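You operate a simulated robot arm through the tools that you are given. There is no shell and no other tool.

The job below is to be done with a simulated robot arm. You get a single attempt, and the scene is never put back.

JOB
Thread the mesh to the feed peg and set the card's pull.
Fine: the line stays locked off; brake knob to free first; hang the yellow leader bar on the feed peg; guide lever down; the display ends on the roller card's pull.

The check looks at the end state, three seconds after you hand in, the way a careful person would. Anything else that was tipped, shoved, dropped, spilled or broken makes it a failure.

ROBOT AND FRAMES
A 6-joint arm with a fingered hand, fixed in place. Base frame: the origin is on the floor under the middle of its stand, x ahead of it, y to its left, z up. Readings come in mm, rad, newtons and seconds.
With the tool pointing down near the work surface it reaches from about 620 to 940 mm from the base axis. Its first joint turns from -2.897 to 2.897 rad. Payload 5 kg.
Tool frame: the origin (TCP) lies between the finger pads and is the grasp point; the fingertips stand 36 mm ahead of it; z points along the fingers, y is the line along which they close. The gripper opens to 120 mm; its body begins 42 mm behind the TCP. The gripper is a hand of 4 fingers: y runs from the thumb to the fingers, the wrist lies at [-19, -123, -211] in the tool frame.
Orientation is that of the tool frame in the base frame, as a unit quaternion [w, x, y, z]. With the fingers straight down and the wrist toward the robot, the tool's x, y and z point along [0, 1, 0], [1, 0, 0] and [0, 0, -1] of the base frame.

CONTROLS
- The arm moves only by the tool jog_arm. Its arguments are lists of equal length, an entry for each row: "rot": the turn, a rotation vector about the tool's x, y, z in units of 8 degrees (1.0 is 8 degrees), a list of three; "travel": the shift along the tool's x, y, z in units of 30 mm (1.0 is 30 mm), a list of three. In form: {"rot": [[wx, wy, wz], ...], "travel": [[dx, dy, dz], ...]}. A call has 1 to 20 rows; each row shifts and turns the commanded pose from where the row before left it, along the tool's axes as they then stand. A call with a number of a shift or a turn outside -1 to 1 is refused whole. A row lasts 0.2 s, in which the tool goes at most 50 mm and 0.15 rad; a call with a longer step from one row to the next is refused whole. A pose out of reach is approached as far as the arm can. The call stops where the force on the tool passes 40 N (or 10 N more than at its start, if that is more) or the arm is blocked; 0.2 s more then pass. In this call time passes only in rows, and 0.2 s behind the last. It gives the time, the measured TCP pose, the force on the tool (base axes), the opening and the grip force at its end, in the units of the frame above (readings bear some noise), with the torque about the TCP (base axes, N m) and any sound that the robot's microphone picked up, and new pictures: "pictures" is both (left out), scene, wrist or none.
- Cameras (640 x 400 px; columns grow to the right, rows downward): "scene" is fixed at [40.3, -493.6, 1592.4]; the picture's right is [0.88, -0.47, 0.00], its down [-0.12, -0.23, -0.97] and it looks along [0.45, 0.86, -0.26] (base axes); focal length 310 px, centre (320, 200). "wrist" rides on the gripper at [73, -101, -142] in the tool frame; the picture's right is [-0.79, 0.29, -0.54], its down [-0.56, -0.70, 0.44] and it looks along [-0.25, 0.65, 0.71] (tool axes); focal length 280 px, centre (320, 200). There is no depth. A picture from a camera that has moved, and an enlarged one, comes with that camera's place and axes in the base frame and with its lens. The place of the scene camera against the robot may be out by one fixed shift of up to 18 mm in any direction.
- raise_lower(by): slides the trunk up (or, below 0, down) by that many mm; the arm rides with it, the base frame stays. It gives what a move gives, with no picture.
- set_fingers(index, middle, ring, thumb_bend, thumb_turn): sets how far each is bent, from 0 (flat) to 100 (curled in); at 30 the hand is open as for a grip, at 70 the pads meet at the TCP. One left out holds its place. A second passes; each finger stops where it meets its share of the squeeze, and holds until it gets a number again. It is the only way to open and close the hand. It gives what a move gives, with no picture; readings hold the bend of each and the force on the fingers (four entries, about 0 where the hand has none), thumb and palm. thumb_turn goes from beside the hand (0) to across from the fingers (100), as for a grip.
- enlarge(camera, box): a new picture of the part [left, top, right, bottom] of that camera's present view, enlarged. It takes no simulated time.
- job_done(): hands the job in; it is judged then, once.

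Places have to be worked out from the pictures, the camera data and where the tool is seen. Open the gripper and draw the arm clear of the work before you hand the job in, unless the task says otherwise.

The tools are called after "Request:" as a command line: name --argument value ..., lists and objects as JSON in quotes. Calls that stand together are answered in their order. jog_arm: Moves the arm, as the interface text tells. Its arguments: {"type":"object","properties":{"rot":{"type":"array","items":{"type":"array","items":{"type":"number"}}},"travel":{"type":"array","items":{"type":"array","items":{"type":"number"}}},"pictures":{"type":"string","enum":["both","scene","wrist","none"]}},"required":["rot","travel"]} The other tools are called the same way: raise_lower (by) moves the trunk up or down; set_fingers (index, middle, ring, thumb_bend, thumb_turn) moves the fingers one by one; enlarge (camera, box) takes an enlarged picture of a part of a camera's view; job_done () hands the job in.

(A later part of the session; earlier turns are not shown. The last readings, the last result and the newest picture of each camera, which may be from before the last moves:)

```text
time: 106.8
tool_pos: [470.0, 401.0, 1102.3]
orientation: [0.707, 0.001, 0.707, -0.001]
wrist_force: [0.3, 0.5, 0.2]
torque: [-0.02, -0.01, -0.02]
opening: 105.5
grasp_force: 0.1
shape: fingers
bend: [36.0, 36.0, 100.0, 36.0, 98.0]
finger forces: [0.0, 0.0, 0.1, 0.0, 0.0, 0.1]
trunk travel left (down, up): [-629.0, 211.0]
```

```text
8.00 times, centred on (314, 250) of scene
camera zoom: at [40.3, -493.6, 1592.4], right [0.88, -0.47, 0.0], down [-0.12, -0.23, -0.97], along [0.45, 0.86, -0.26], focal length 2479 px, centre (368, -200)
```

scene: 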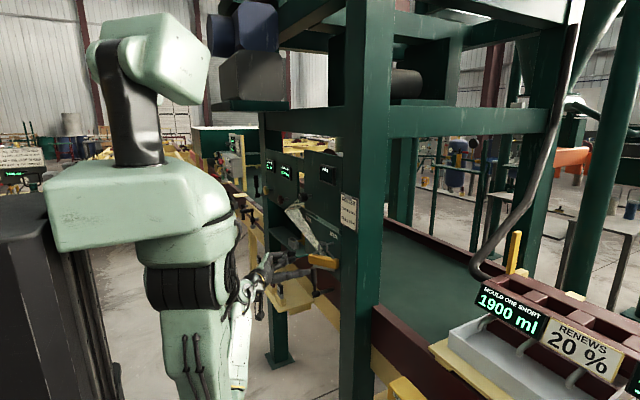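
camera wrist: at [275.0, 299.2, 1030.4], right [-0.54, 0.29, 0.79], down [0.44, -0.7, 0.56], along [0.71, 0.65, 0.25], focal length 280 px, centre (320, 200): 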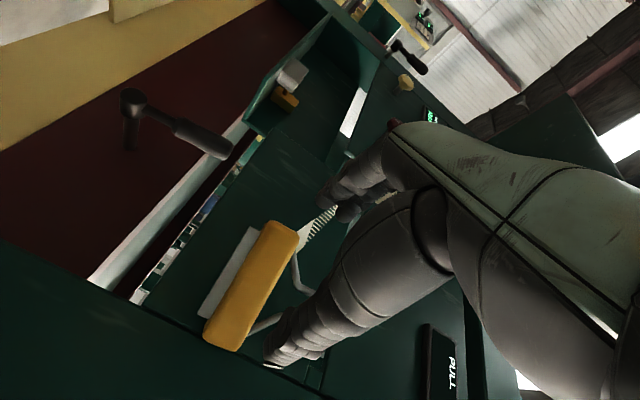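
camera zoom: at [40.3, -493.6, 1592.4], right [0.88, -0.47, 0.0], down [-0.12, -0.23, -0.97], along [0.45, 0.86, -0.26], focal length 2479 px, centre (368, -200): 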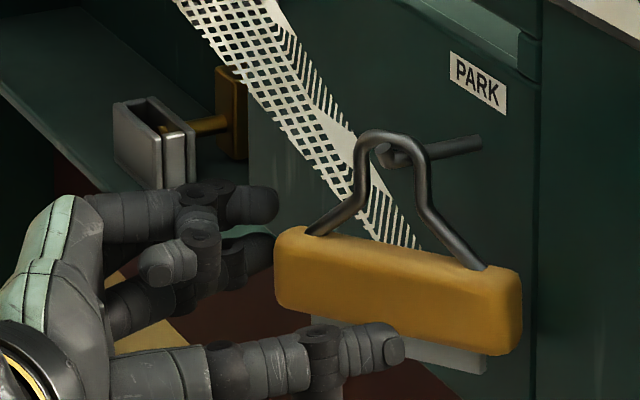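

No contact yet; the fingertips are just beside the bar's +y end. I shift 10 mm toward −y after backing off slightly, then push again.

Request:
jog_arm --rot '[[0, 0, 0], [0, 0, 0], [0, 0, 0], [0, 0, 0], [0, 0, 0]]' --travel '[[0, 0, -0.8], [0, -0.4, 0], [0, 0, 0.5], [0, 0, 0.4], [0, 0, 0.4]]' --pictures "none"

Request:
enlarge --camera "scene" --box '[274, 225, 354, 275]'

```text
time: 108.0
tool_pos: [484.3, 389.0, 1103.9]
orientation: [0.708, 0.001, 0.706, 0.0]
wrist_force: [-0.6, -0.4, -0.1]
torque: [0.01, 0.01, -0.02]
opening: 105.9
grasp_force: 0.1
shape: fingers
bend: [36.0, 36.0, 100.0, 36.0, 98.0]
finger forces: [0.0, 0.1, 0.0, 0.0, 0.0, 0.0]
trunk travel left (down, up): [-629.0, 211.0]
```

```text
8.00 times, centred on (314, 250) of scene
camera zoom: at [40.3, -493.6, 1592.4], right [0.88, -0.47, 0.0], down [-0.12, -0.23, -0.97], along [0.45, 0.86, -0.26], focal length 2479 px, centre (368, -200)
```

zoom: 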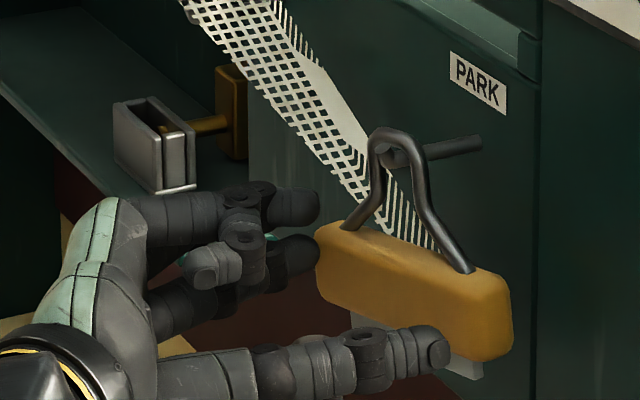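

The bar is turning square with almost no force. I continue pushing a little more.

Request:
jog_arm --rot '[[0, 0, 0], [0, 0, 0]]' --travel '[[0, 0, 0.3], [0, 0, 0.3]]' --pictures "none"

Request:
enlarge --camera "scene" --box '[274, 225, 354, 275]'

```text
time: 108.6
tool_pos: [504.1, 387.8, 1103.5]
orientation: [0.707, 0.001, 0.707, 0.0]
wrist_force: [0.6, 0.3, 0.3]
torque: [0.01, 0.04, -0.01]
opening: 105.8
grasp_force: 0.0
shape: fingers
bend: [36.0, 36.0, 100.0, 36.0, 98.0]
finger forces: [0.1, 0.1, 0.0, 0.0, 0.0, 0.0]
trunk travel left (down, up): [-629.0, 211.0]
```

```text
8.00 times, centred on (314, 250) of scene
camera zoom: at [40.3, -493.6, 1592.4], right [0.88, -0.47, 0.0], down [-0.12, -0.23, -0.97], along [0.45, 0.86, -0.26], focal length 2479 px, centre (368, -200)
```

zoom: 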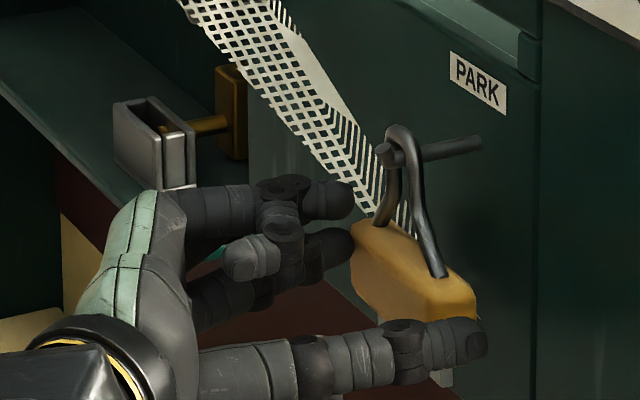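

The bar is now square to the peg. I back away gently and check that it stays.

Request:
jog_arm --rot '[[0, 0, 0], [0, 0, 0], [0, 0, 0], [0, 0, 0]]' --travel '[[0, 0, -0.3], [0, 0, -0.5], [0, 0, -0.8], [0, 0, -0.8]]'

Request:
enlarge --camera "scene" --box '[290, 225, 354, 265]'

Request:
enlarge --camera "wrist" --box '[190, 180, 350, 380]'

```text
time: 109.6
tool_pos: [429.2, 388.4, 1104.9]
orientation: [0.708, 0.0, 0.706, 0.0]
wrist_force: [0.3, -0.6, 0.6]
torque: [0.01, -0.01, -0.02]
opening: 105.9
grasp_force: 0.1
shape: fingers
bend: [36.0, 36.0, 100.0, 36.0, 98.0]
finger forces: [0.0, 0.1, 0.1, 0.0, 0.0, 0.1]
trunk travel left (down, up): [-629.0, 211.0]
camera wrist: at [285.1, 286.9, 1032.2], right [-0.54, 0.29, 0.79], down [0.44, -0.7, 0.56], along [0.71, 0.65, 0.25], focal length 280 px, centre (320, 200)
```

scene: 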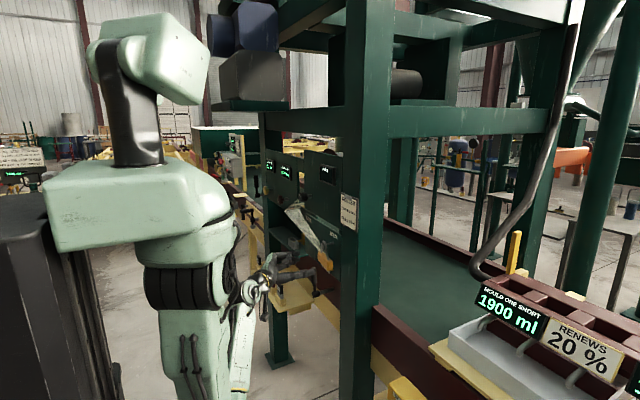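
wrist: 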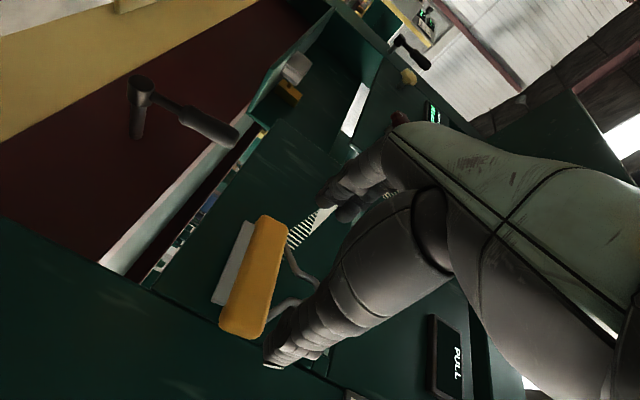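

```text
10.00 times, centred on (322, 245) of scene
camera zoom: at [40.3, -493.6, 1592.4], right [0.88, -0.47, 0.0], down [-0.12, -0.23, -0.97], along [0.45, 0.86, -0.26], focal length 3099 px, centre (300, -250)
```

zoom: 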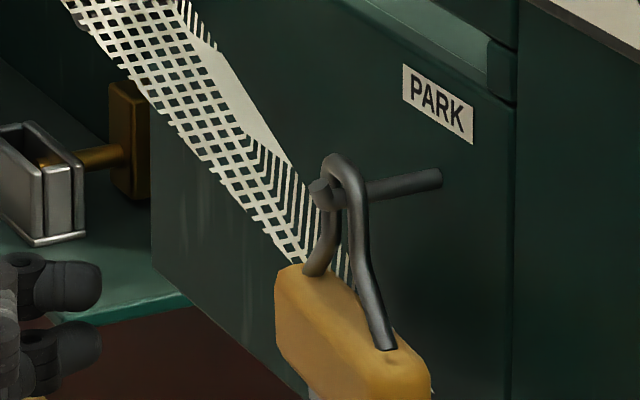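

```text
2.00 times, centred on (270, 280) of wrist
camera zoom: at [285.1, 286.9, 1032.2], right [-0.54, 0.29, 0.79], down [0.44, -0.7, 0.56], along [0.71, 0.65, 0.25], focal length 561 px, centre (420, 40)
```

zoom: 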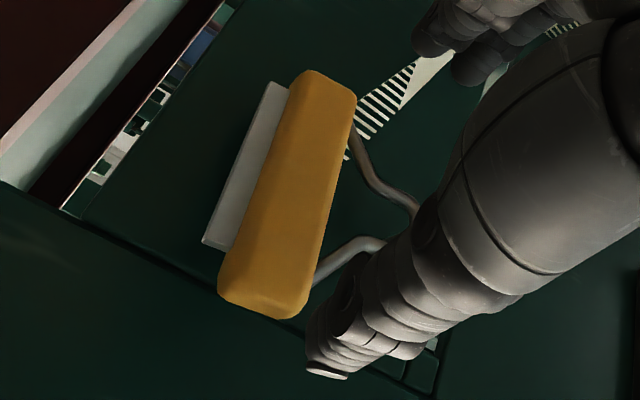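

The bar hangs squarely enough (≈−10° yaw) with the loop at x≈535. This time I'll place the TCP right at the wires (where the pads are parallel) and use a moderate squeeze. Moving up and into position.

Request:
jog_arm --rot '[[0, 0, 0], [0, 0, 0], [0, 0, 0]]' --travel '[[-0.7, 0.2, 0], [-0.7, 0.2, 0], [0, 0, 0.3]]' --pictures "none"

Request:
set_fingers --index 42 --middle 42 --thumb_bend 42

Request:
jog_arm --rot '[[0, 0, 0], [0, 0, 0], [0, 0, 0], [0, 0, 0], [0, 0, 0]]' --travel '[[0, 0, 0.7], [0, 0, 0.7], [0, 0, 0.7], [0, 0, 0.6], [0, 0, 0.45]]'

Request:
enlarge --camera "scene" --box '[290, 225, 354, 265]'

```text
time: 110.4
tool_pos: [440.8, 401.3, 1149.1]
orientation: [0.708, 0.0, 0.706, 0.0]
wrist_force: [-0.8, 0.5, -0.3]
torque: [-0.02, 0.0, 0.0]
opening: 106.0
grasp_force: 0.1
shape: fingers
bend: [36.0, 36.0, 100.0, 36.0, 98.0]
finger forces: [0.1, 0.1, 0.0, 0.0, 0.0, 0.0]
trunk travel left (down, up): [-629.0, 211.0]
```

```text
time: 111.4
tool_pos: [440.9, 400.6, 1146.9]
orientation: [0.708, 0.001, 0.707, 0.0]
wrist_force: [0.1, -0.2, 0.1]
torque: [0.02, 0.02, -0.02]
opening: 89.0
grasp_force: 0.1
shape: fingers
bend: [42.0, 42.0, 100.0, 42.0, 98.0]
finger forces: [0.1, 0.0, 0.1, 0.0, 0.0, 0.0]
trunk travel left (down, up): [-629.0, 211.0]
```

```text
time: 112.6
tool_pos: [534.3, 401.6, 1145.9]
orientation: [0.707, 0.0, 0.707, -0.001]
wrist_force: [0.4, -0.4, 0.8]
torque: [0.0, 0.04, 0.02]
opening: 89.0
grasp_force: 0.2
shape: fingers
bend: [42.0, 42.0, 100.0, 42.0, 98.0]
finger forces: [0.0, 0.0, 0.0, 0.1, 0.0, 0.1]
trunk travel left (down, up): [-629.0, 211.0]
camera wrist: at [390.2, 299.5, 1073.8], right [-0.54, 0.29, 0.79], down [0.44, -0.7, 0.56], along [0.71, 0.65, 0.25], focal length 280 px, centre (320, 200)
```

scene: 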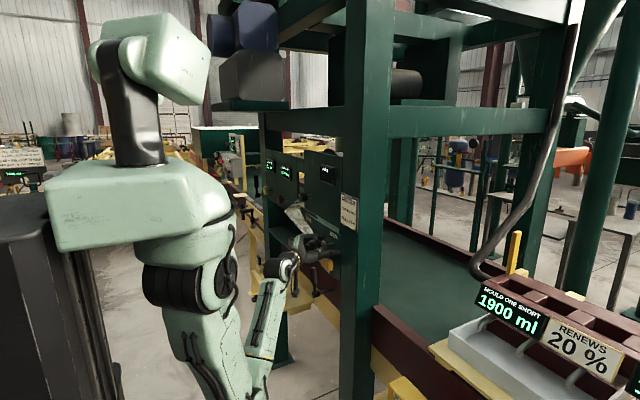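
wrist: 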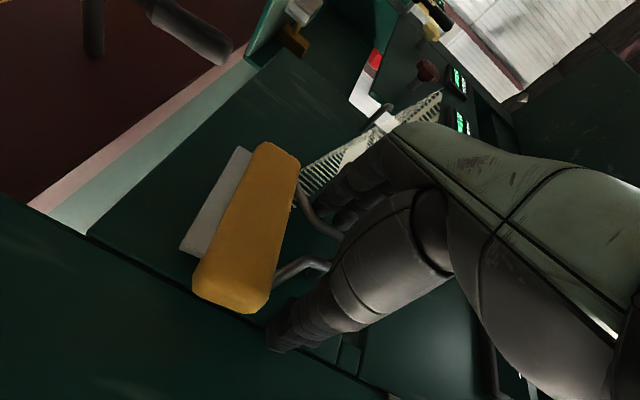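

```text
10.00 times, centred on (322, 245) of scene
camera zoom: at [40.3, -493.6, 1592.4], right [0.88, -0.47, 0.0], down [-0.12, -0.23, -0.97], along [0.45, 0.86, -0.26], focal length 3099 px, centre (300, -250)
```

zoom: 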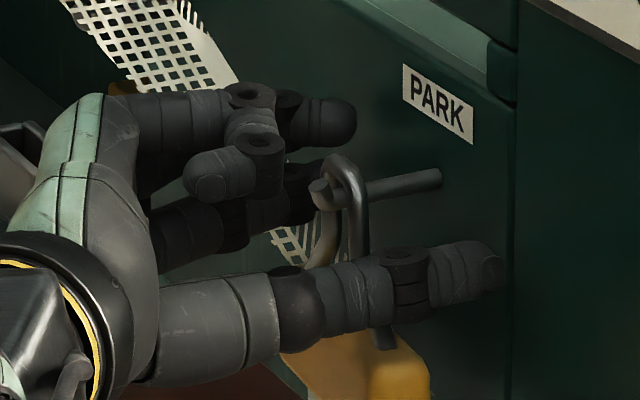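

The hand is in place around the loop. I close gently first.

Request:
set_fingers --index 59 --middle 59 --thumb_bend 59

Request:
enlarge --camera "scene" --box '[290, 225, 354, 265]'

```text
time: 113.6
tool_pos: [533.8, 400.0, 1147.3]
orientation: [0.708, 0.0, 0.707, -0.001]
wrist_force: [0.6, 1.1, -0.2]
torque: [-0.04, 0.02, -0.01]
opening: 37.9
grasp_force: 0.2
shape: fingers
bend: [59.0, 59.0, 100.0, 59.0, 98.0]
finger forces: [0.2, 0.1, 0.0, 0.0, 0.0, 0.0]
trunk travel left (down, up): [-629.0, 211.0]
```

```text
10.00 times, centred on (322, 245) of scene
camera zoom: at [40.3, -493.6, 1592.4], right [0.88, -0.47, 0.0], down [-0.12, -0.23, -0.97], along [0.45, 0.86, -0.26], focal length 3099 px, centre (300, -250)
```

zoom: 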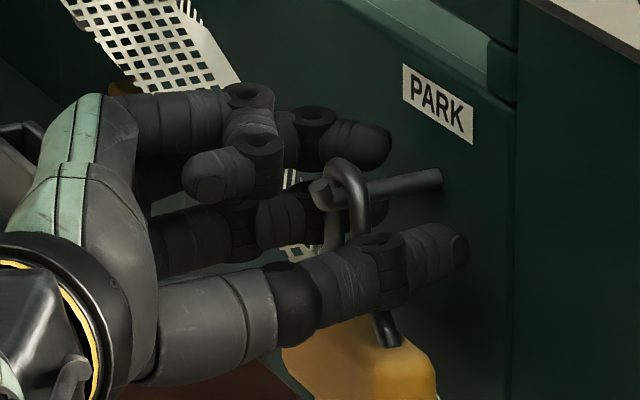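

Barely touching at 38 mm opening. I close a bit more in a small step.

Request:
set_fingers --index 62 --middle 62 --thumb_bend 62

Request:
enlarge --camera "scene" --box '[290, 225, 354, 265]'

Request:
enlarge --camera "wrist" --box '[160, 110, 380, 330]'

```text
time: 114.6
tool_pos: [533.1, 402.0, 1145.8]
orientation: [0.707, 0.001, 0.707, 0.0]
wrist_force: [0.8, 0.7, 1.3]
torque: [-0.01, 0.03, 0.05]
opening: 31.7
grasp_force: 1.0
shape: fingers
bend: [61.0, 62.0, 100.0, 61.0, 98.0]
finger forces: [1.6, 0.0, 0.0, 0.1, 1.0, 0.1]
trunk travel left (down, up): [-629.0, 211.0]
```

```text
10.00 times, centred on (322, 245) of scene
camera zoom: at [40.3, -493.6, 1592.4], right [0.88, -0.47, 0.0], down [-0.12, -0.23, -0.97], along [0.45, 0.86, -0.26], focal length 3099 px, centre (300, -250)
```

zoom: 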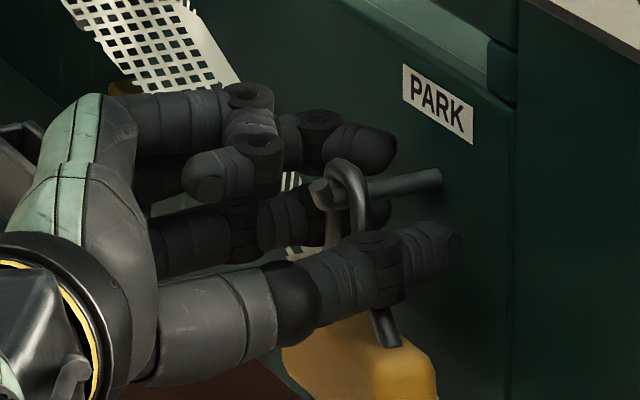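

```text
1.82 times, centred on (270, 220) of wrist
camera zoom: at [389.7, 299.5, 1073.8], right [-0.54, 0.29, 0.79], down [0.44, -0.7, 0.56], along [0.71, 0.65, 0.25], focal length 510 px, centre (411, 164)
```

zoom: 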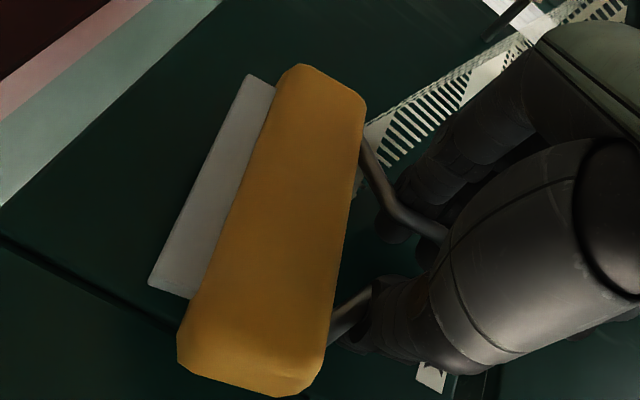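

The light squeeze is again turning the bail (opening down to 32 mm), so pinching the loop is unreliable. I'll change to a firmer grasp: thumb on top of the yellow bar (under the peg, between the bail legs) and fingers underneath. First I open and back out.

Request:
set_fingers --index 36 --middle 36 --thumb_bend 36

Request:
jog_arm --rot '[[0, 0, 0], [0, 0, 0], [0, 0, 0], [0, 0, 0], [0, 0, 0], [0, 0, 0]]' --travel '[[-0.1, 0, 0], [0, 0, -0.4], [0, 0, -0.7], [0, 0, -0.8], [0, 0, -0.9], [0, 0, -0.9]]'

Request:
enlarge --camera "scene" --box '[290, 225, 354, 265]'

Request:
enlarge --camera "wrist" --box '[170, 180, 330, 340]'

```text
time: 115.6
tool_pos: [533.1, 400.0, 1146.9]
orientation: [0.708, 0.001, 0.707, -0.001]
wrist_force: [0.0, -0.2, 0.0]
torque: [-0.03, 0.0, 0.0]
opening: 105.5
grasp_force: 0.1
shape: fingers
bend: [36.0, 36.0, 100.0, 36.0, 98.0]
finger forces: [0.0, 0.0, 0.0, 0.0, 0.0, 0.0]
trunk travel left (down, up): [-629.0, 211.0]
```

```text
time: 117.0
tool_pos: [424.3, 399.7, 1150.1]
orientation: [0.707, 0.001, 0.707, -0.001]
wrist_force: [0.3, -0.4, 0.8]
torque: [-0.03, 0.0, 0.01]
opening: 105.8
grasp_force: 0.0
shape: fingers
bend: [36.0, 36.0, 100.0, 36.0, 98.0]
finger forces: [0.0, 0.0, 0.0, 0.0, 0.0, 0.1]
trunk travel left (down, up): [-629.0, 211.0]
camera wrist: at [279.7, 300.1, 1076.2], right [-0.54, 0.29, 0.79], down [0.44, -0.7, 0.56], along [0.71, 0.65, 0.25], focal length 280 px, centre (320, 200)
```

scene: 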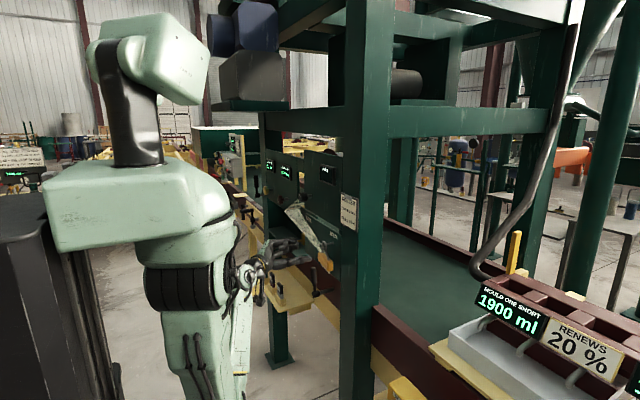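
wrist: 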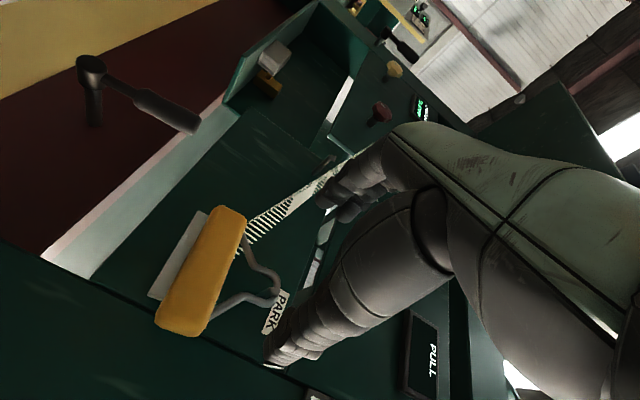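

```text
10.00 times, centred on (322, 245) of scene
camera zoom: at [40.3, -493.6, 1592.4], right [0.88, -0.47, 0.0], down [-0.12, -0.23, -0.97], along [0.45, 0.86, -0.26], focal length 3099 px, centre (300, -250)
```

zoom: 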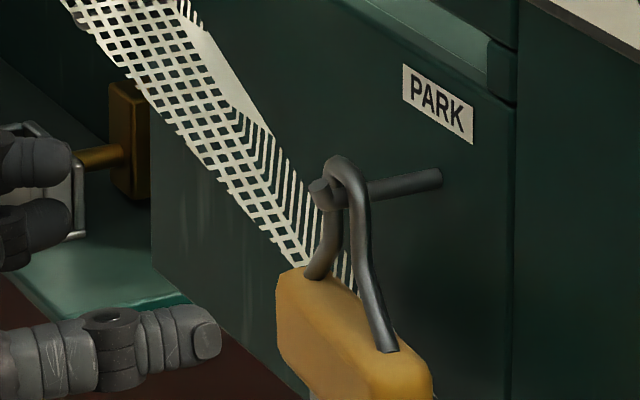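

```text
2.50 times, centred on (250, 260) of wrist
camera zoom: at [279.7, 300.1, 1076.2], right [-0.54, 0.29, 0.79], down [0.44, -0.7, 0.56], along [0.71, 0.65, 0.25], focal length 701 px, centre (495, 50)
```

zoom: 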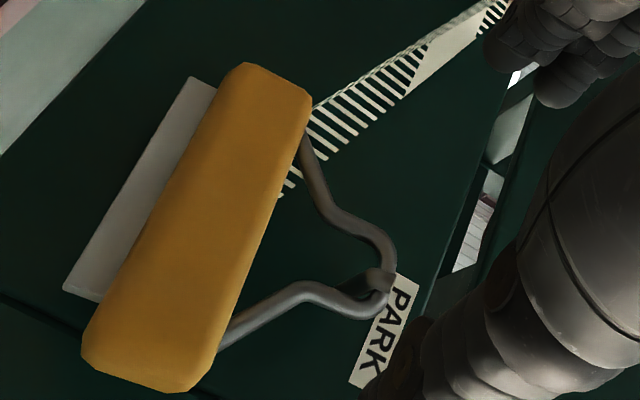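

The bar hangs steadily. I raise the trunk for wrist clearance, shift to a roomier spot, and roll the hand to thumb-up (φ=−180°), watching for reach warnings.

Request:
raise_lower --by 150

Request:
jog_arm --rot '[[0, 0, 0], [0, 0, 0], [0, 0, 0], [0, 0, -0.9], [0, 0, -0.9], [0, 0, -0.9], [0, 0, -0.9], [0, 0, -0.9], [0, 0, -0.9]]' --travel '[[0.4, 0.95, 0.5], [0.4, 0.95, 0.5], [0.4, 0.95, 0.5], [0, 0, 0], [0, 0, 0], [0, 0, 0], [0, 0, 0], [0, 0, 0], [0, 0, 0]]' --pictures "none"

```text
time: 118.7
tool_pos: [425.3, 401.8, 1297.8]
orientation: [0.708, 0.001, 0.707, -0.001]
wrist_force: [0.4, 0.1, 0.6]
torque: [-0.01, -0.01, 0.0]
opening: 105.7
grasp_force: 0.0
shape: fingers
bend: [36.0, 36.0, 100.0, 36.0, 98.0]
finger forces: [0.0, 0.0, 0.0, 0.1, 0.1, 0.1]
trunk travel left (down, up): [-779.0, 61.0]
```

```text
time: 120.7
tool_pos: [469.4, 487.4, 1262.1]
orientation: [0.657, -0.261, 0.657, -0.262]
wrist_force: [0.0, 0.0, -0.1]
torque: [0.02, -0.01, 0.01]
opening: 105.4
grasp_force: 0.1
shape: fingers
bend: [36.0, 36.0, 100.0, 36.0, 98.0]
finger forces: [0.0, 0.1, 0.0, 0.1, 0.0, 0.1]
trunk travel left (down, up): [-779.0, 61.0]
```

No warnings. I complete the roll to thumb-up.

Request:
jog_arm --rot '[[0, 0, -0.975], [0, 0, -0.975], [0, 0, -0.975], [0, 0, -0.975], [0, 0, -0.975], [0, 0, -0.975]]' --travel '[[0, 0, 0], [0, 0, 0], [0, 0, 0], [0, 0, 0], [0, 0, 0], [0, 0, 0]]'

```text
time: 122.1
tool_pos: [469.1, 486.9, 1263.1]
orientation: [-0.499, 0.499, -0.5, 0.502]
wrist_force: [-0.4, -0.7, -0.3]
torque: [0.01, 0.0, 0.03]
opening: 105.8
grasp_force: 0.1
shape: fingers
bend: [36.0, 36.0, 100.0, 36.0, 98.0]
finger forces: [0.1, 0.0, 0.0, 0.0, 0.0, 0.0]
trunk travel left (down, up): [-779.0, 61.0]
camera wrist: at [325.0, 415.0, 1364.1], right [-0.54, 0.79, -0.29], down [0.44, 0.56, 0.7], along [0.72, 0.25, -0.65], focal length 280 px, centre (320, 200)
```

scene: 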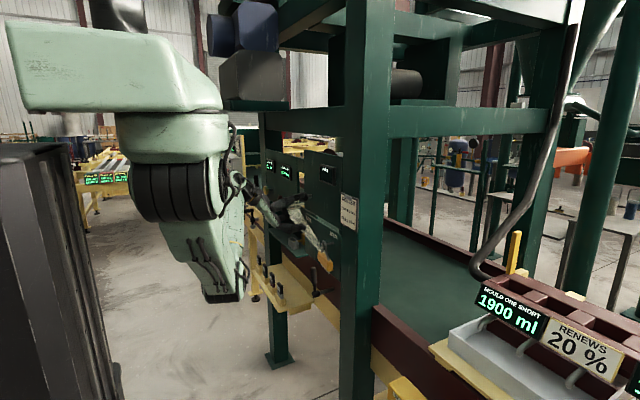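
wrist: 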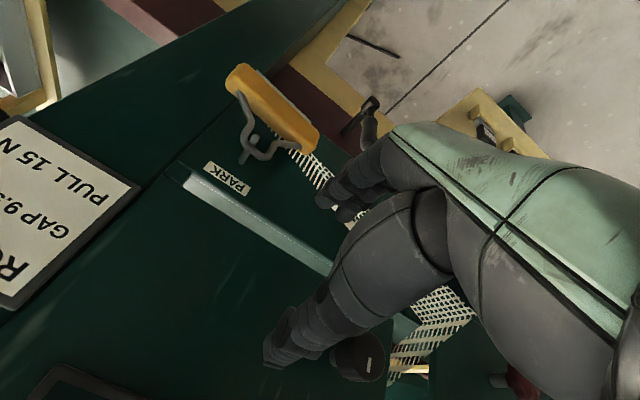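

Now the wrist camera looks down on the bar from above. I zoom to measure the bar and bail precisely.

Request:
enlarge --camera "wrist" --box '[200, 50, 340, 180]'

Request:
enlarge --camera "scene" --box '[290, 225, 354, 275]'

```text
3.08 times, centred on (270, 115) of wrist
camera zoom: at [325.0, 415.0, 1364.1], right [-0.54, 0.79, -0.29], down [0.44, 0.56, 0.7], along [0.72, 0.25, -0.65], focal length 863 px, centre (474, 462)
```

zoom: 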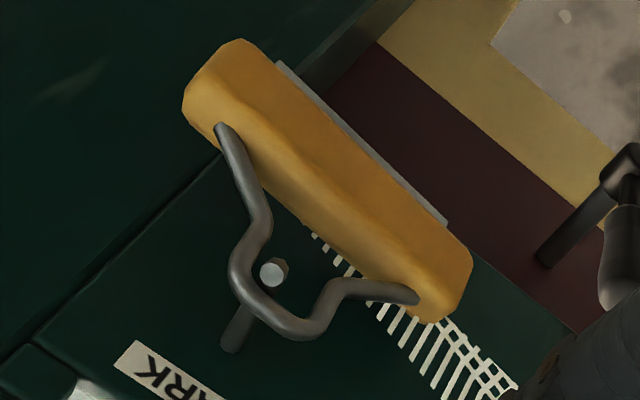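

```text
8.00 times, centred on (322, 250) of scene
camera zoom: at [40.3, -493.6, 1592.4], right [0.88, -0.47, 0.0], down [-0.12, -0.23, -0.97], along [0.45, 0.86, -0.26], focal length 2479 px, centre (304, -200)
```

zoom: 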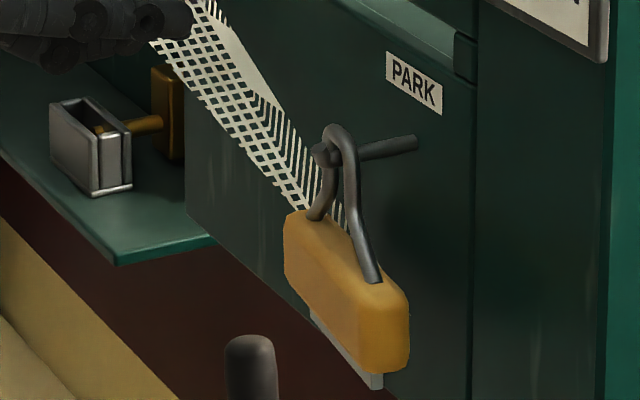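

From above, the loop is properly behind the lip and the bar is nearly square: bar ≈120×36×34 mm centred near (537,399), top z≈1115, with a strip below to z≈1070. I preset the fingers to a ~60 mm opening and move in front of it at bar height.

Request:
set_fingers --index 52 --middle 52 --thumb_bend 52

Request:
jog_arm --rot '[[0, 0, 0], [0, 0, 0], [0, 0, 0], [0, 0, 0], [0, 0, 0], [0, 0, 0]]' --travel '[[0.489, 0.95, -0.106], [0.489, 0.95, -0.106], [0.489, 0.95, -0.106], [0.489, 0.95, -0.106], [0.489, 0.95, -0.106], [0.489, 0.95, -0.106]]'

Request:
enlarge --camera "scene" --box '[258, 225, 354, 285]'

Request:
enlarge --camera "wrist" --box '[160, 60, 400, 300]'

```text
time: 123.1
tool_pos: [470.5, 487.3, 1263.7]
orientation: [-0.5, 0.499, -0.5, 0.501]
wrist_force: [-0.1, 0.9, 1.8]
torque: [-0.02, -0.01, -0.01]
opening: 58.9
grasp_force: 0.0
shape: fingers
bend: [52.0, 52.0, 100.0, 52.0, 98.0]
finger forces: [0.0, 0.0, 0.1, 0.1, 0.1, 0.1]
trunk travel left (down, up): [-779.0, 61.0]
```

```text
time: 124.5
tool_pos: [449.8, 399.5, 1092.4]
orientation: [-0.499, 0.499, -0.501, 0.501]
wrist_force: [-0.2, 0.7, -0.5]
torque: [-0.02, 0.05, 0.01]
opening: 58.6
grasp_force: 0.1
shape: fingers
bend: [52.0, 52.0, 100.0, 52.0, 98.0]
finger forces: [0.0, 0.0, 0.1, 0.1, 0.0, 0.0]
trunk travel left (down, up): [-779.0, 61.0]
camera wrist: at [305.7, 326.7, 1193.0], right [-0.54, 0.79, -0.29], down [0.44, 0.56, 0.7], along [0.72, 0.25, -0.65], focal length 280 px, centre (320, 200)
```

scene: 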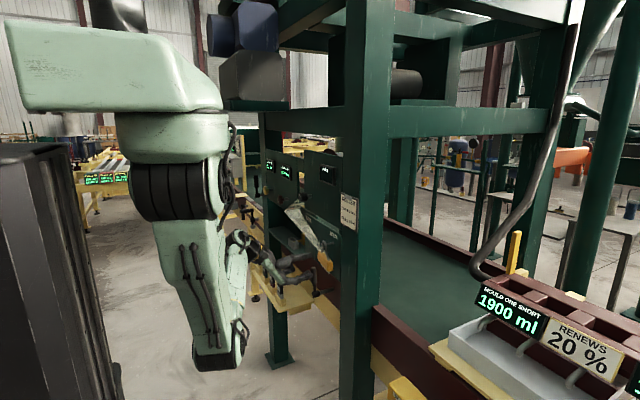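
wrist: 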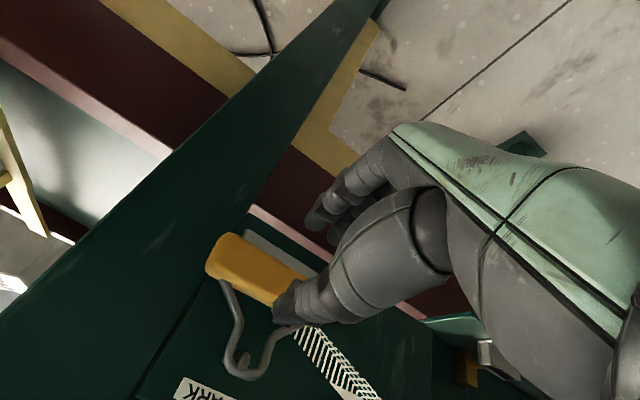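

```text
6.67 times, centred on (306, 255) of scene
camera zoom: at [40.3, -493.6, 1592.4], right [0.88, -0.47, 0.0], down [-0.12, -0.23, -0.97], along [0.45, 0.86, -0.26], focal length 2066 px, centre (413, -167)
```

zoom: 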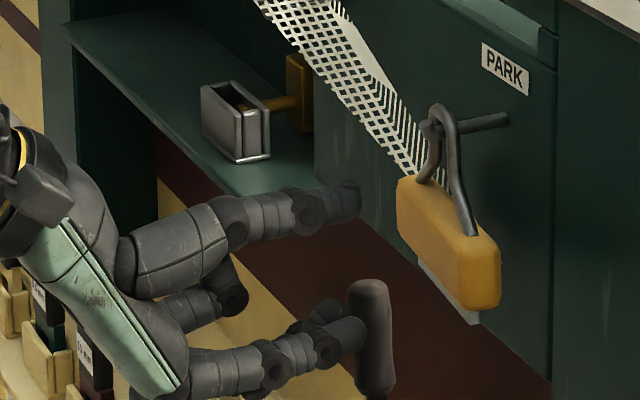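

```text
1.67 times, centred on (280, 180) of wrist
camera zoom: at [305.7, 326.7, 1193.0], right [-0.54, 0.79, -0.29], down [0.44, 0.56, 0.7], along [0.72, 0.25, -0.65], focal length 467 px, centre (387, 233)
```

zoom: 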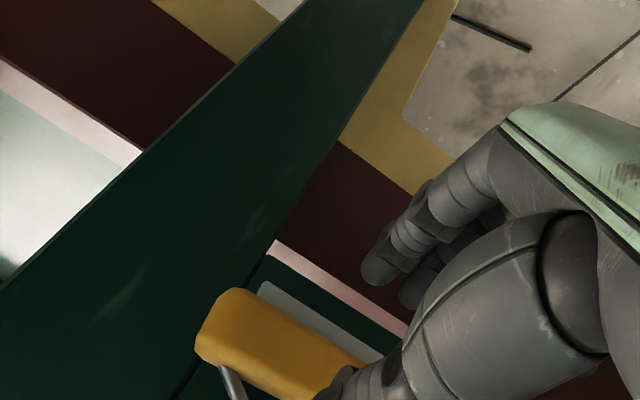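

Aligned in front of the bar, no reach warnings. I advance in small steps with the thumb going between the bar top and the peg, checking forces.

Request:
jog_arm --rot '[[0, 0, 0], [0, 0, 0], [0, 0, 0], [0, 0, 0]]' --travel '[[0, 0, 0.4], [0, 0, 0.4], [0, 0, 0.35], [0, 0, 0.35]]'

Request:
enlarge --camera "scene" --box '[274, 225, 354, 275]'

Request:
enlarge --camera "wrist" --box '[200, 150, 360, 350]'

```text
time: 125.5
tool_pos: [496.2, 400.0, 1092.4]
orientation: [0.501, -0.499, 0.5, -0.5]
wrist_force: [0.7, 0.2, -0.3]
torque: [-0.01, -0.01, -0.01]
opening: 58.7
grasp_force: 0.0
shape: fingers
bend: [52.0, 52.0, 100.0, 52.0, 98.0]
finger forces: [0.0, 0.1, 0.1, 0.0, 0.0, 0.0]
trunk travel left (down, up): [-779.0, 61.0]
camera wrist: at [352.3, 326.8, 1193.0], right [-0.54, 0.79, -0.29], down [0.44, 0.56, 0.7], along [0.72, 0.25, -0.65], focal length 280 px, centre (320, 200)
```

scene: 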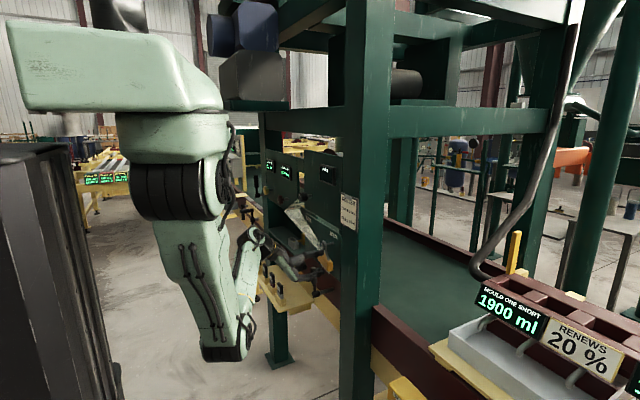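
wrist: 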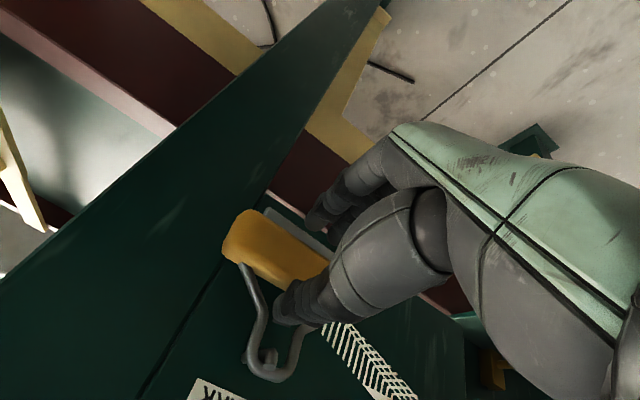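

```text
8.00 times, centred on (314, 250) of scene
camera zoom: at [40.3, -493.6, 1592.4], right [0.88, -0.47, 0.0], down [-0.12, -0.23, -0.97], along [0.45, 0.86, -0.26], focal length 2479 px, centre (368, -200)
```

zoom: 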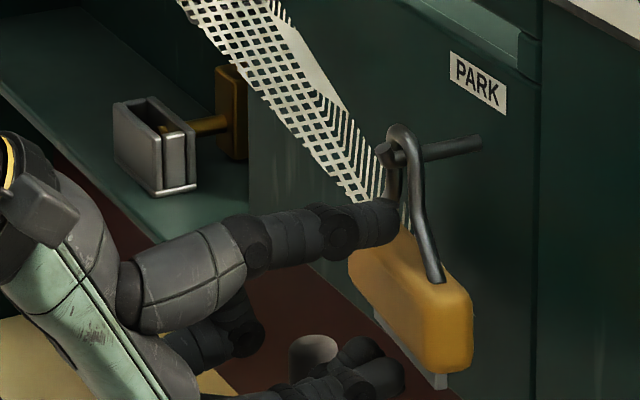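

```text
2.00 times, centred on (280, 250) of wrist
camera zoom: at [352.3, 326.8, 1193.0], right [-0.54, 0.79, -0.29], down [0.44, 0.56, 0.7], along [0.72, 0.25, -0.65], focal length 561 px, centre (400, 100)
```

zoom: 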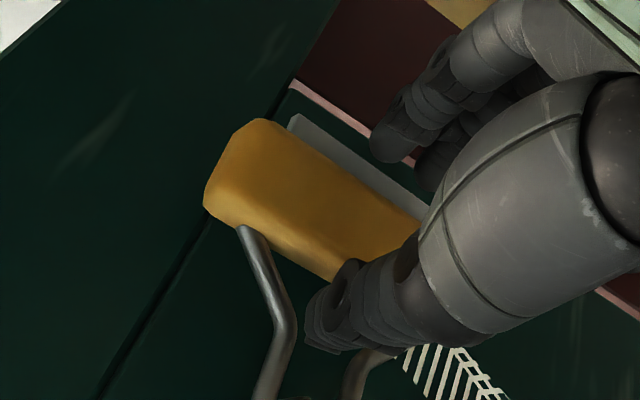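

The thumb tip is entering cleanly between the bail legs above the bar. I advance another ~20 mm.

Request:
jog_arm --rot '[[0, 0, 0], [0, 0, 0], [0, 0, 0]]' --travel '[[0, 0, 0.25], [0, 0, 0.25], [0, 0, 0.25]]'

Request:
enlarge --camera "scene" --box '[282, 225, 354, 270]'

Request:
enlarge --camera "wrist" --box '[200, 150, 360, 350]'

```text
time: 126.3
tool_pos: [519.1, 398.0, 1091.2]
orientation: [-0.5, 0.499, -0.5, 0.501]
wrist_force: [-0.2, -0.2, 0.3]
torque: [-0.02, 0.01, -0.02]
opening: 58.5
grasp_force: 0.3
shape: fingers
bend: [52.0, 52.0, 100.0, 52.0, 98.0]
finger forces: [0.1, 0.0, 0.0, 0.0, 0.4, 0.1]
trunk travel left (down, up): [-779.0, 61.0]
camera wrist: at [374.7, 325.6, 1192.5], right [-0.54, 0.79, -0.29], down [0.44, 0.56, 0.7], along [0.72, 0.25, -0.65], focal length 280 px, centre (320, 200)
```

scene: 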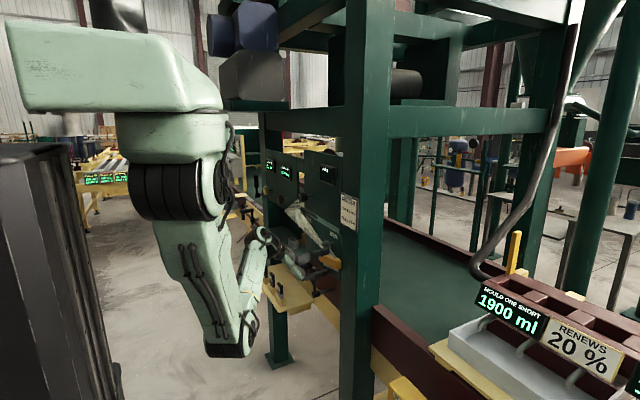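
wrist: 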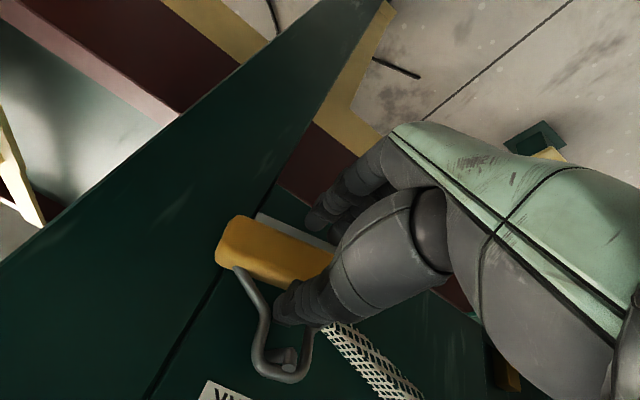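

```text
8.89 times, centred on (318, 248) of scene
camera zoom: at [40.3, -493.6, 1592.4], right [0.88, -0.47, 0.0], down [-0.12, -0.23, -0.97], along [0.45, 0.86, -0.26], focal length 2754 px, centre (338, -222)
```

zoom: 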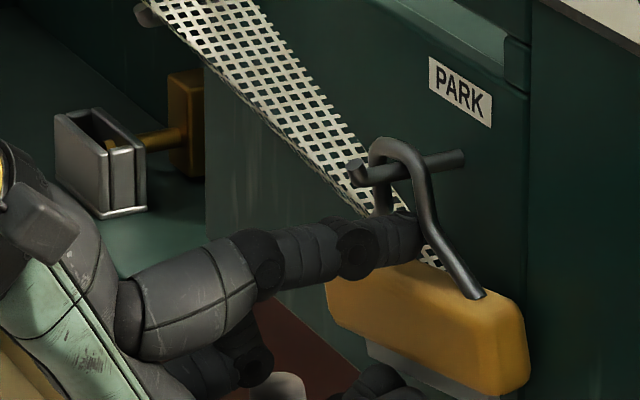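

```text
2.00 times, centred on (280, 250) of wrist
camera zoom: at [374.7, 325.6, 1192.5], right [-0.54, 0.79, -0.29], down [0.44, 0.56, 0.7], along [0.72, 0.25, -0.65], focal length 561 px, centre (400, 100)
```

zoom: 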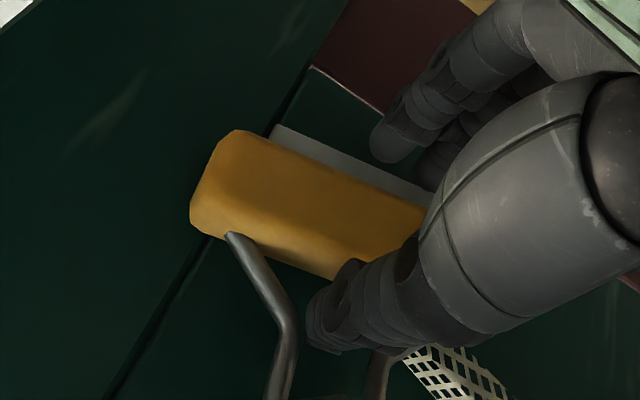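

The thumb lies between bar top and peg, and the bar has slid a bit further onto the rod. I close the thumb and fingers gently on the bar's top and underside.

Request:
set_fingers --index 57 --middle 57 --thumb_bend 56

Request:
enlarge --camera "scene" --box '[282, 225, 354, 270]'

Request:
enlarge --camera "wrist" --box '[200, 150, 360, 350]'

```text
time: 127.3
tool_pos: [519.8, 398.5, 1091.7]
orientation: [-0.5, 0.498, -0.5, 0.502]
wrist_force: [-0.1, -0.3, 0.3]
torque: [-0.01, 0.01, -0.01]
opening: 46.9
grasp_force: 0.1
shape: fingers
bend: [56.0, 56.0, 100.0, 56.0, 98.0]
finger forces: [0.0, 0.5, 0.0, 0.0, 0.0, 0.0]
trunk travel left (down, up): [-779.0, 61.0]
```

```text
8.89 times, centred on (318, 248) of scene
camera zoom: at [40.3, -493.6, 1592.4], right [0.88, -0.47, 0.0], down [-0.12, -0.23, -0.97], along [0.45, 0.86, -0.26], focal length 2754 px, centre (338, -222)
```

zoom: 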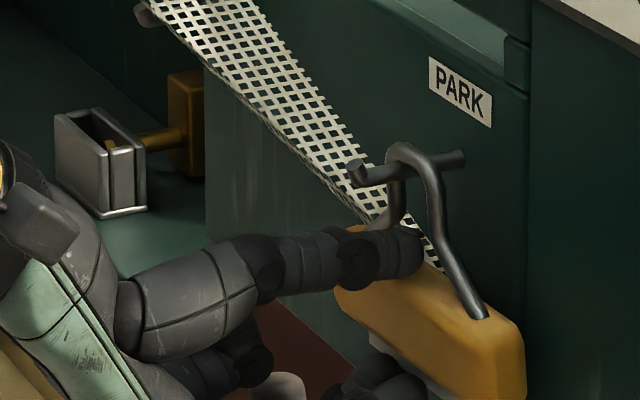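

```text
2.00 times, centred on (280, 250) of wrist
camera zoom: at [374.6, 325.6, 1192.4], right [-0.54, 0.79, -0.29], down [0.44, 0.56, 0.7], along [0.72, 0.25, -0.65], focal length 561 px, centre (400, 100)
```

zoom: 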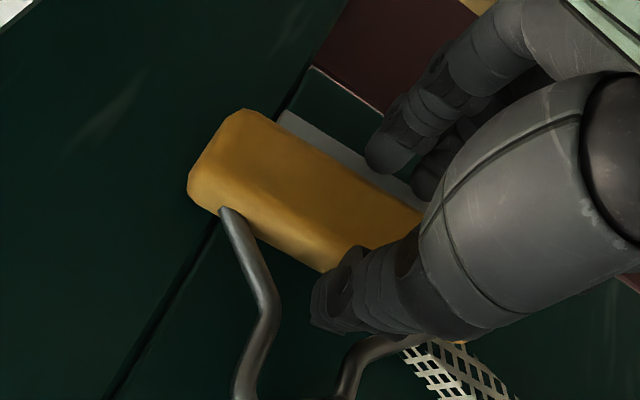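

Good, the loop is now well onto the rod and the bar is square. I close further in a small step.

Request:
set_fingers --index 60 --middle 60 --thumb_bend 60

Request:
enlarge --camera "scene" --box '[282, 225, 354, 270]'

Request:
enlarge --camera "wrist" --box '[200, 150, 360, 350]'

```text
time: 128.3
tool_pos: [519.6, 398.2, 1091.0]
orientation: [-0.5, 0.499, -0.5, 0.501]
wrist_force: [-0.6, 0.7, -0.6]
torque: [-0.03, 0.1, 0.02]
opening: 39.9
grasp_force: 3.6
shape: fingers
bend: [59.0, 57.0, 100.0, 58.0, 97.0]
finger forces: [0.8, 3.4, 0.1, 0.1, 2.5, 0.1]
trunk travel left (down, up): [-779.0, 61.0]
```

```text
8.89 times, centred on (318, 248) of scene
camera zoom: at [40.3, -493.6, 1592.4], right [0.88, -0.47, 0.0], down [-0.12, -0.23, -0.97], along [0.45, 0.86, -0.26], focal length 2754 px, centre (338, -222)
```

zoom: 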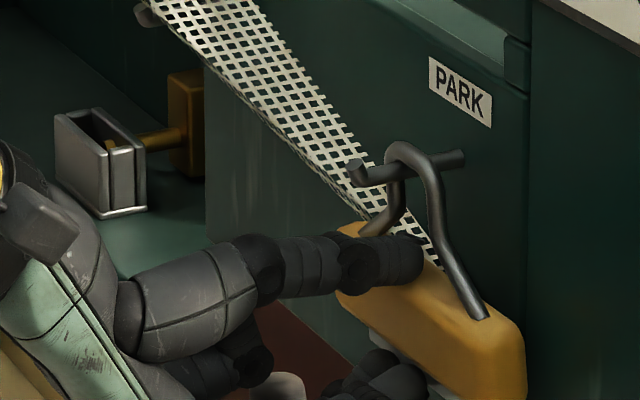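

```text
2.00 times, centred on (280, 250) of wrist
camera zoom: at [374.7, 325.8, 1192.3], right [-0.54, 0.79, -0.29], down [0.44, 0.56, 0.7], along [0.72, 0.25, -0.65], focal length 561 px, centre (400, 100)
```

zoom: 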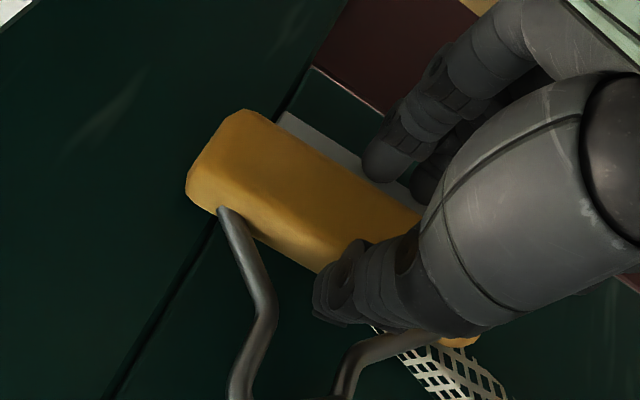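

Light, even contact on top and bottom. I loosen slightly, advance 8 mm for a deeper hold, then squeeze.

Request:
set_fingers --index 55 --middle 55 --thumb_bend 55

Request:
jog_arm --rot '[[0, 0, 0], [0, 0, 0]]' --travel '[[0, 0, 0.15], [0, 0, 0.15]]' --pictures "none"

Request:
set_fingers --index 62 --middle 62 --thumb_bend 62

Request:
enlarge --camera "scene" --box '[282, 225, 354, 270]'

Request:
enlarge --camera "wrist" --box '[200, 150, 360, 350]'

```text
time: 129.3
tool_pos: [519.4, 399.4, 1091.9]
orientation: [-0.5, 0.499, -0.5, 0.501]
wrist_force: [0.8, 0.2, -0.2]
torque: [0.0, 0.03, -0.02]
opening: 48.7
grasp_force: 0.1
shape: fingers
bend: [55.0, 55.0, 100.0, 55.0, 98.0]
finger forces: [0.1, 0.0, 0.0, 0.1, 0.0, 0.0]
trunk travel left (down, up): [-779.0, 61.0]
```

```text
time: 129.9
tool_pos: [526.7, 399.3, 1092.9]
orientation: [0.501, -0.5, 0.5, -0.5]
wrist_force: [-0.3, 0.1, 0.4]
torque: [-0.01, 0.03, -0.04]
opening: 48.9
grasp_force: 0.4
shape: fingers
bend: [55.0, 55.0, 100.0, 55.0, 98.0]
finger forces: [0.9, 0.1, 0.1, 0.0, 0.0, 0.0]
trunk travel left (down, up): [-779.0, 61.0]
```

```text
time: 130.9
tool_pos: [527.0, 399.0, 1092.6]
orientation: [0.5, -0.5, 0.5, -0.5]
wrist_force: [-3.7, 1.0, -1.7]
torque: [0.0, 0.11, 0.04]
opening: 40.8
grasp_force: 6.7
shape: fingers
bend: [58.0, 59.0, 100.0, 58.0, 97.0]
finger forces: [3.5, 5.5, 0.0, 0.0, 5.2, 0.0]
trunk travel left (down, up): [-779.0, 61.0]
```

```text
8.89 times, centred on (318, 248) of scene
camera zoom: at [40.3, -493.6, 1592.4], right [0.88, -0.47, 0.0], down [-0.12, -0.23, -0.97], along [0.45, 0.86, -0.26], focal length 2754 px, centre (338, -222)
```

zoom: 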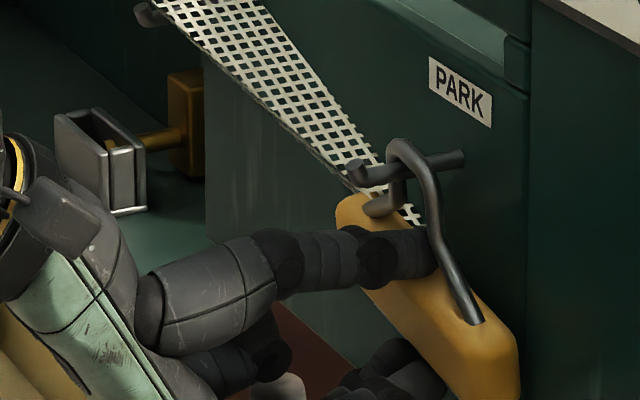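

```text
2.00 times, centred on (280, 250) of wrist
camera zoom: at [383.2, 326.2, 1192.7], right [-0.54, 0.79, -0.29], down [0.44, 0.56, 0.7], along [0.72, 0.25, -0.65], focal length 561 px, centre (400, 100)
```

zoom: 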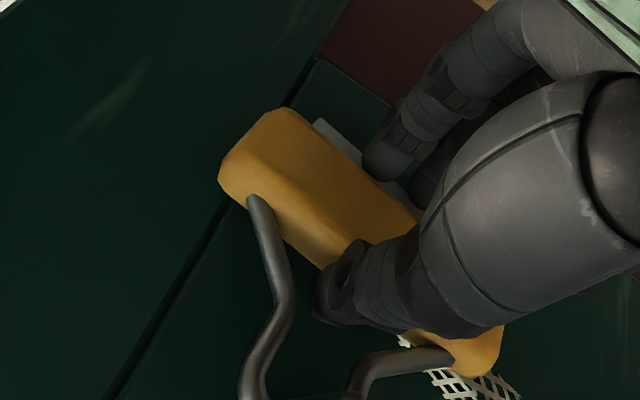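

Even grip of ≈5 N on the bar, thumb on top, fingers below. I tighten.

Request:
set_fingers --index 68 --middle 68 --thumb_bend 68

Request:
enlarge --camera "scene" --box '[282, 225, 354, 270]'

Request:
enlarge --camera "wrist" --box '[200, 150, 360, 350]'

```text
time: 131.9
tool_pos: [528.2, 399.2, 1091.5]
orientation: [-0.5, 0.499, -0.5, 0.501]
wrist_force: [-5.1, 0.4, -1.9]
torque: [-0.11, 0.14, 0.14]
opening: 40.1
grasp_force: 15.6
shape: fingers
bend: [60.0, 61.0, 100.0, 59.0, 97.0]
finger forces: [7.3, 10.6, 0.1, 0.0, 12.8, 0.0]
trunk travel left (down, up): [-779.0, 61.0]
```

```text
8.89 times, centred on (318, 248) of scene
camera zoom: at [40.3, -493.6, 1592.4], right [0.88, -0.47, 0.0], down [-0.12, -0.23, -0.97], along [0.45, 0.86, -0.26], focal length 2754 px, centre (338, -222)
```

zoom: 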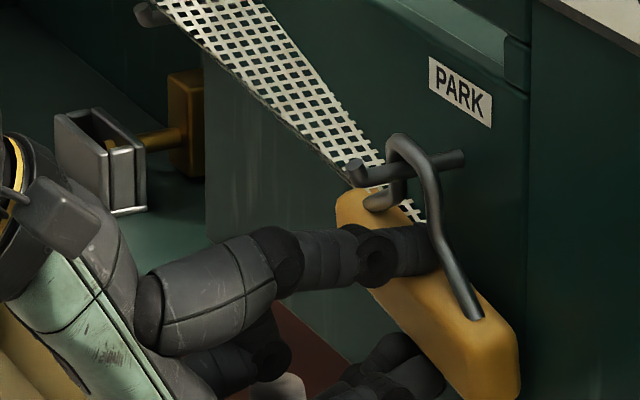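

```text
2.00 times, centred on (280, 250) of wrist
camera zoom: at [383.1, 326.2, 1192.8], right [-0.54, 0.79, -0.29], down [0.44, 0.56, 0.7], along [0.72, 0.25, -0.65], focal length 561 px, centre (400, 100)
```

zoom: 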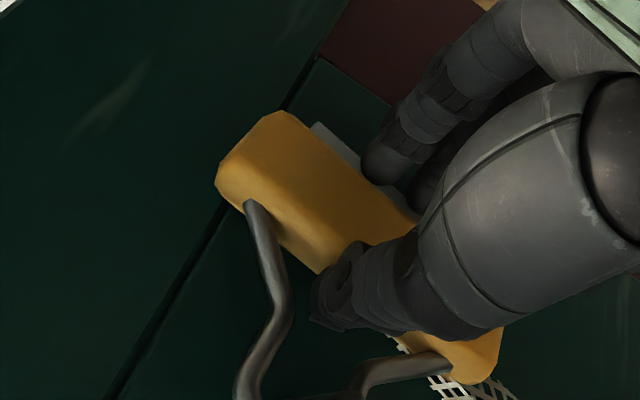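

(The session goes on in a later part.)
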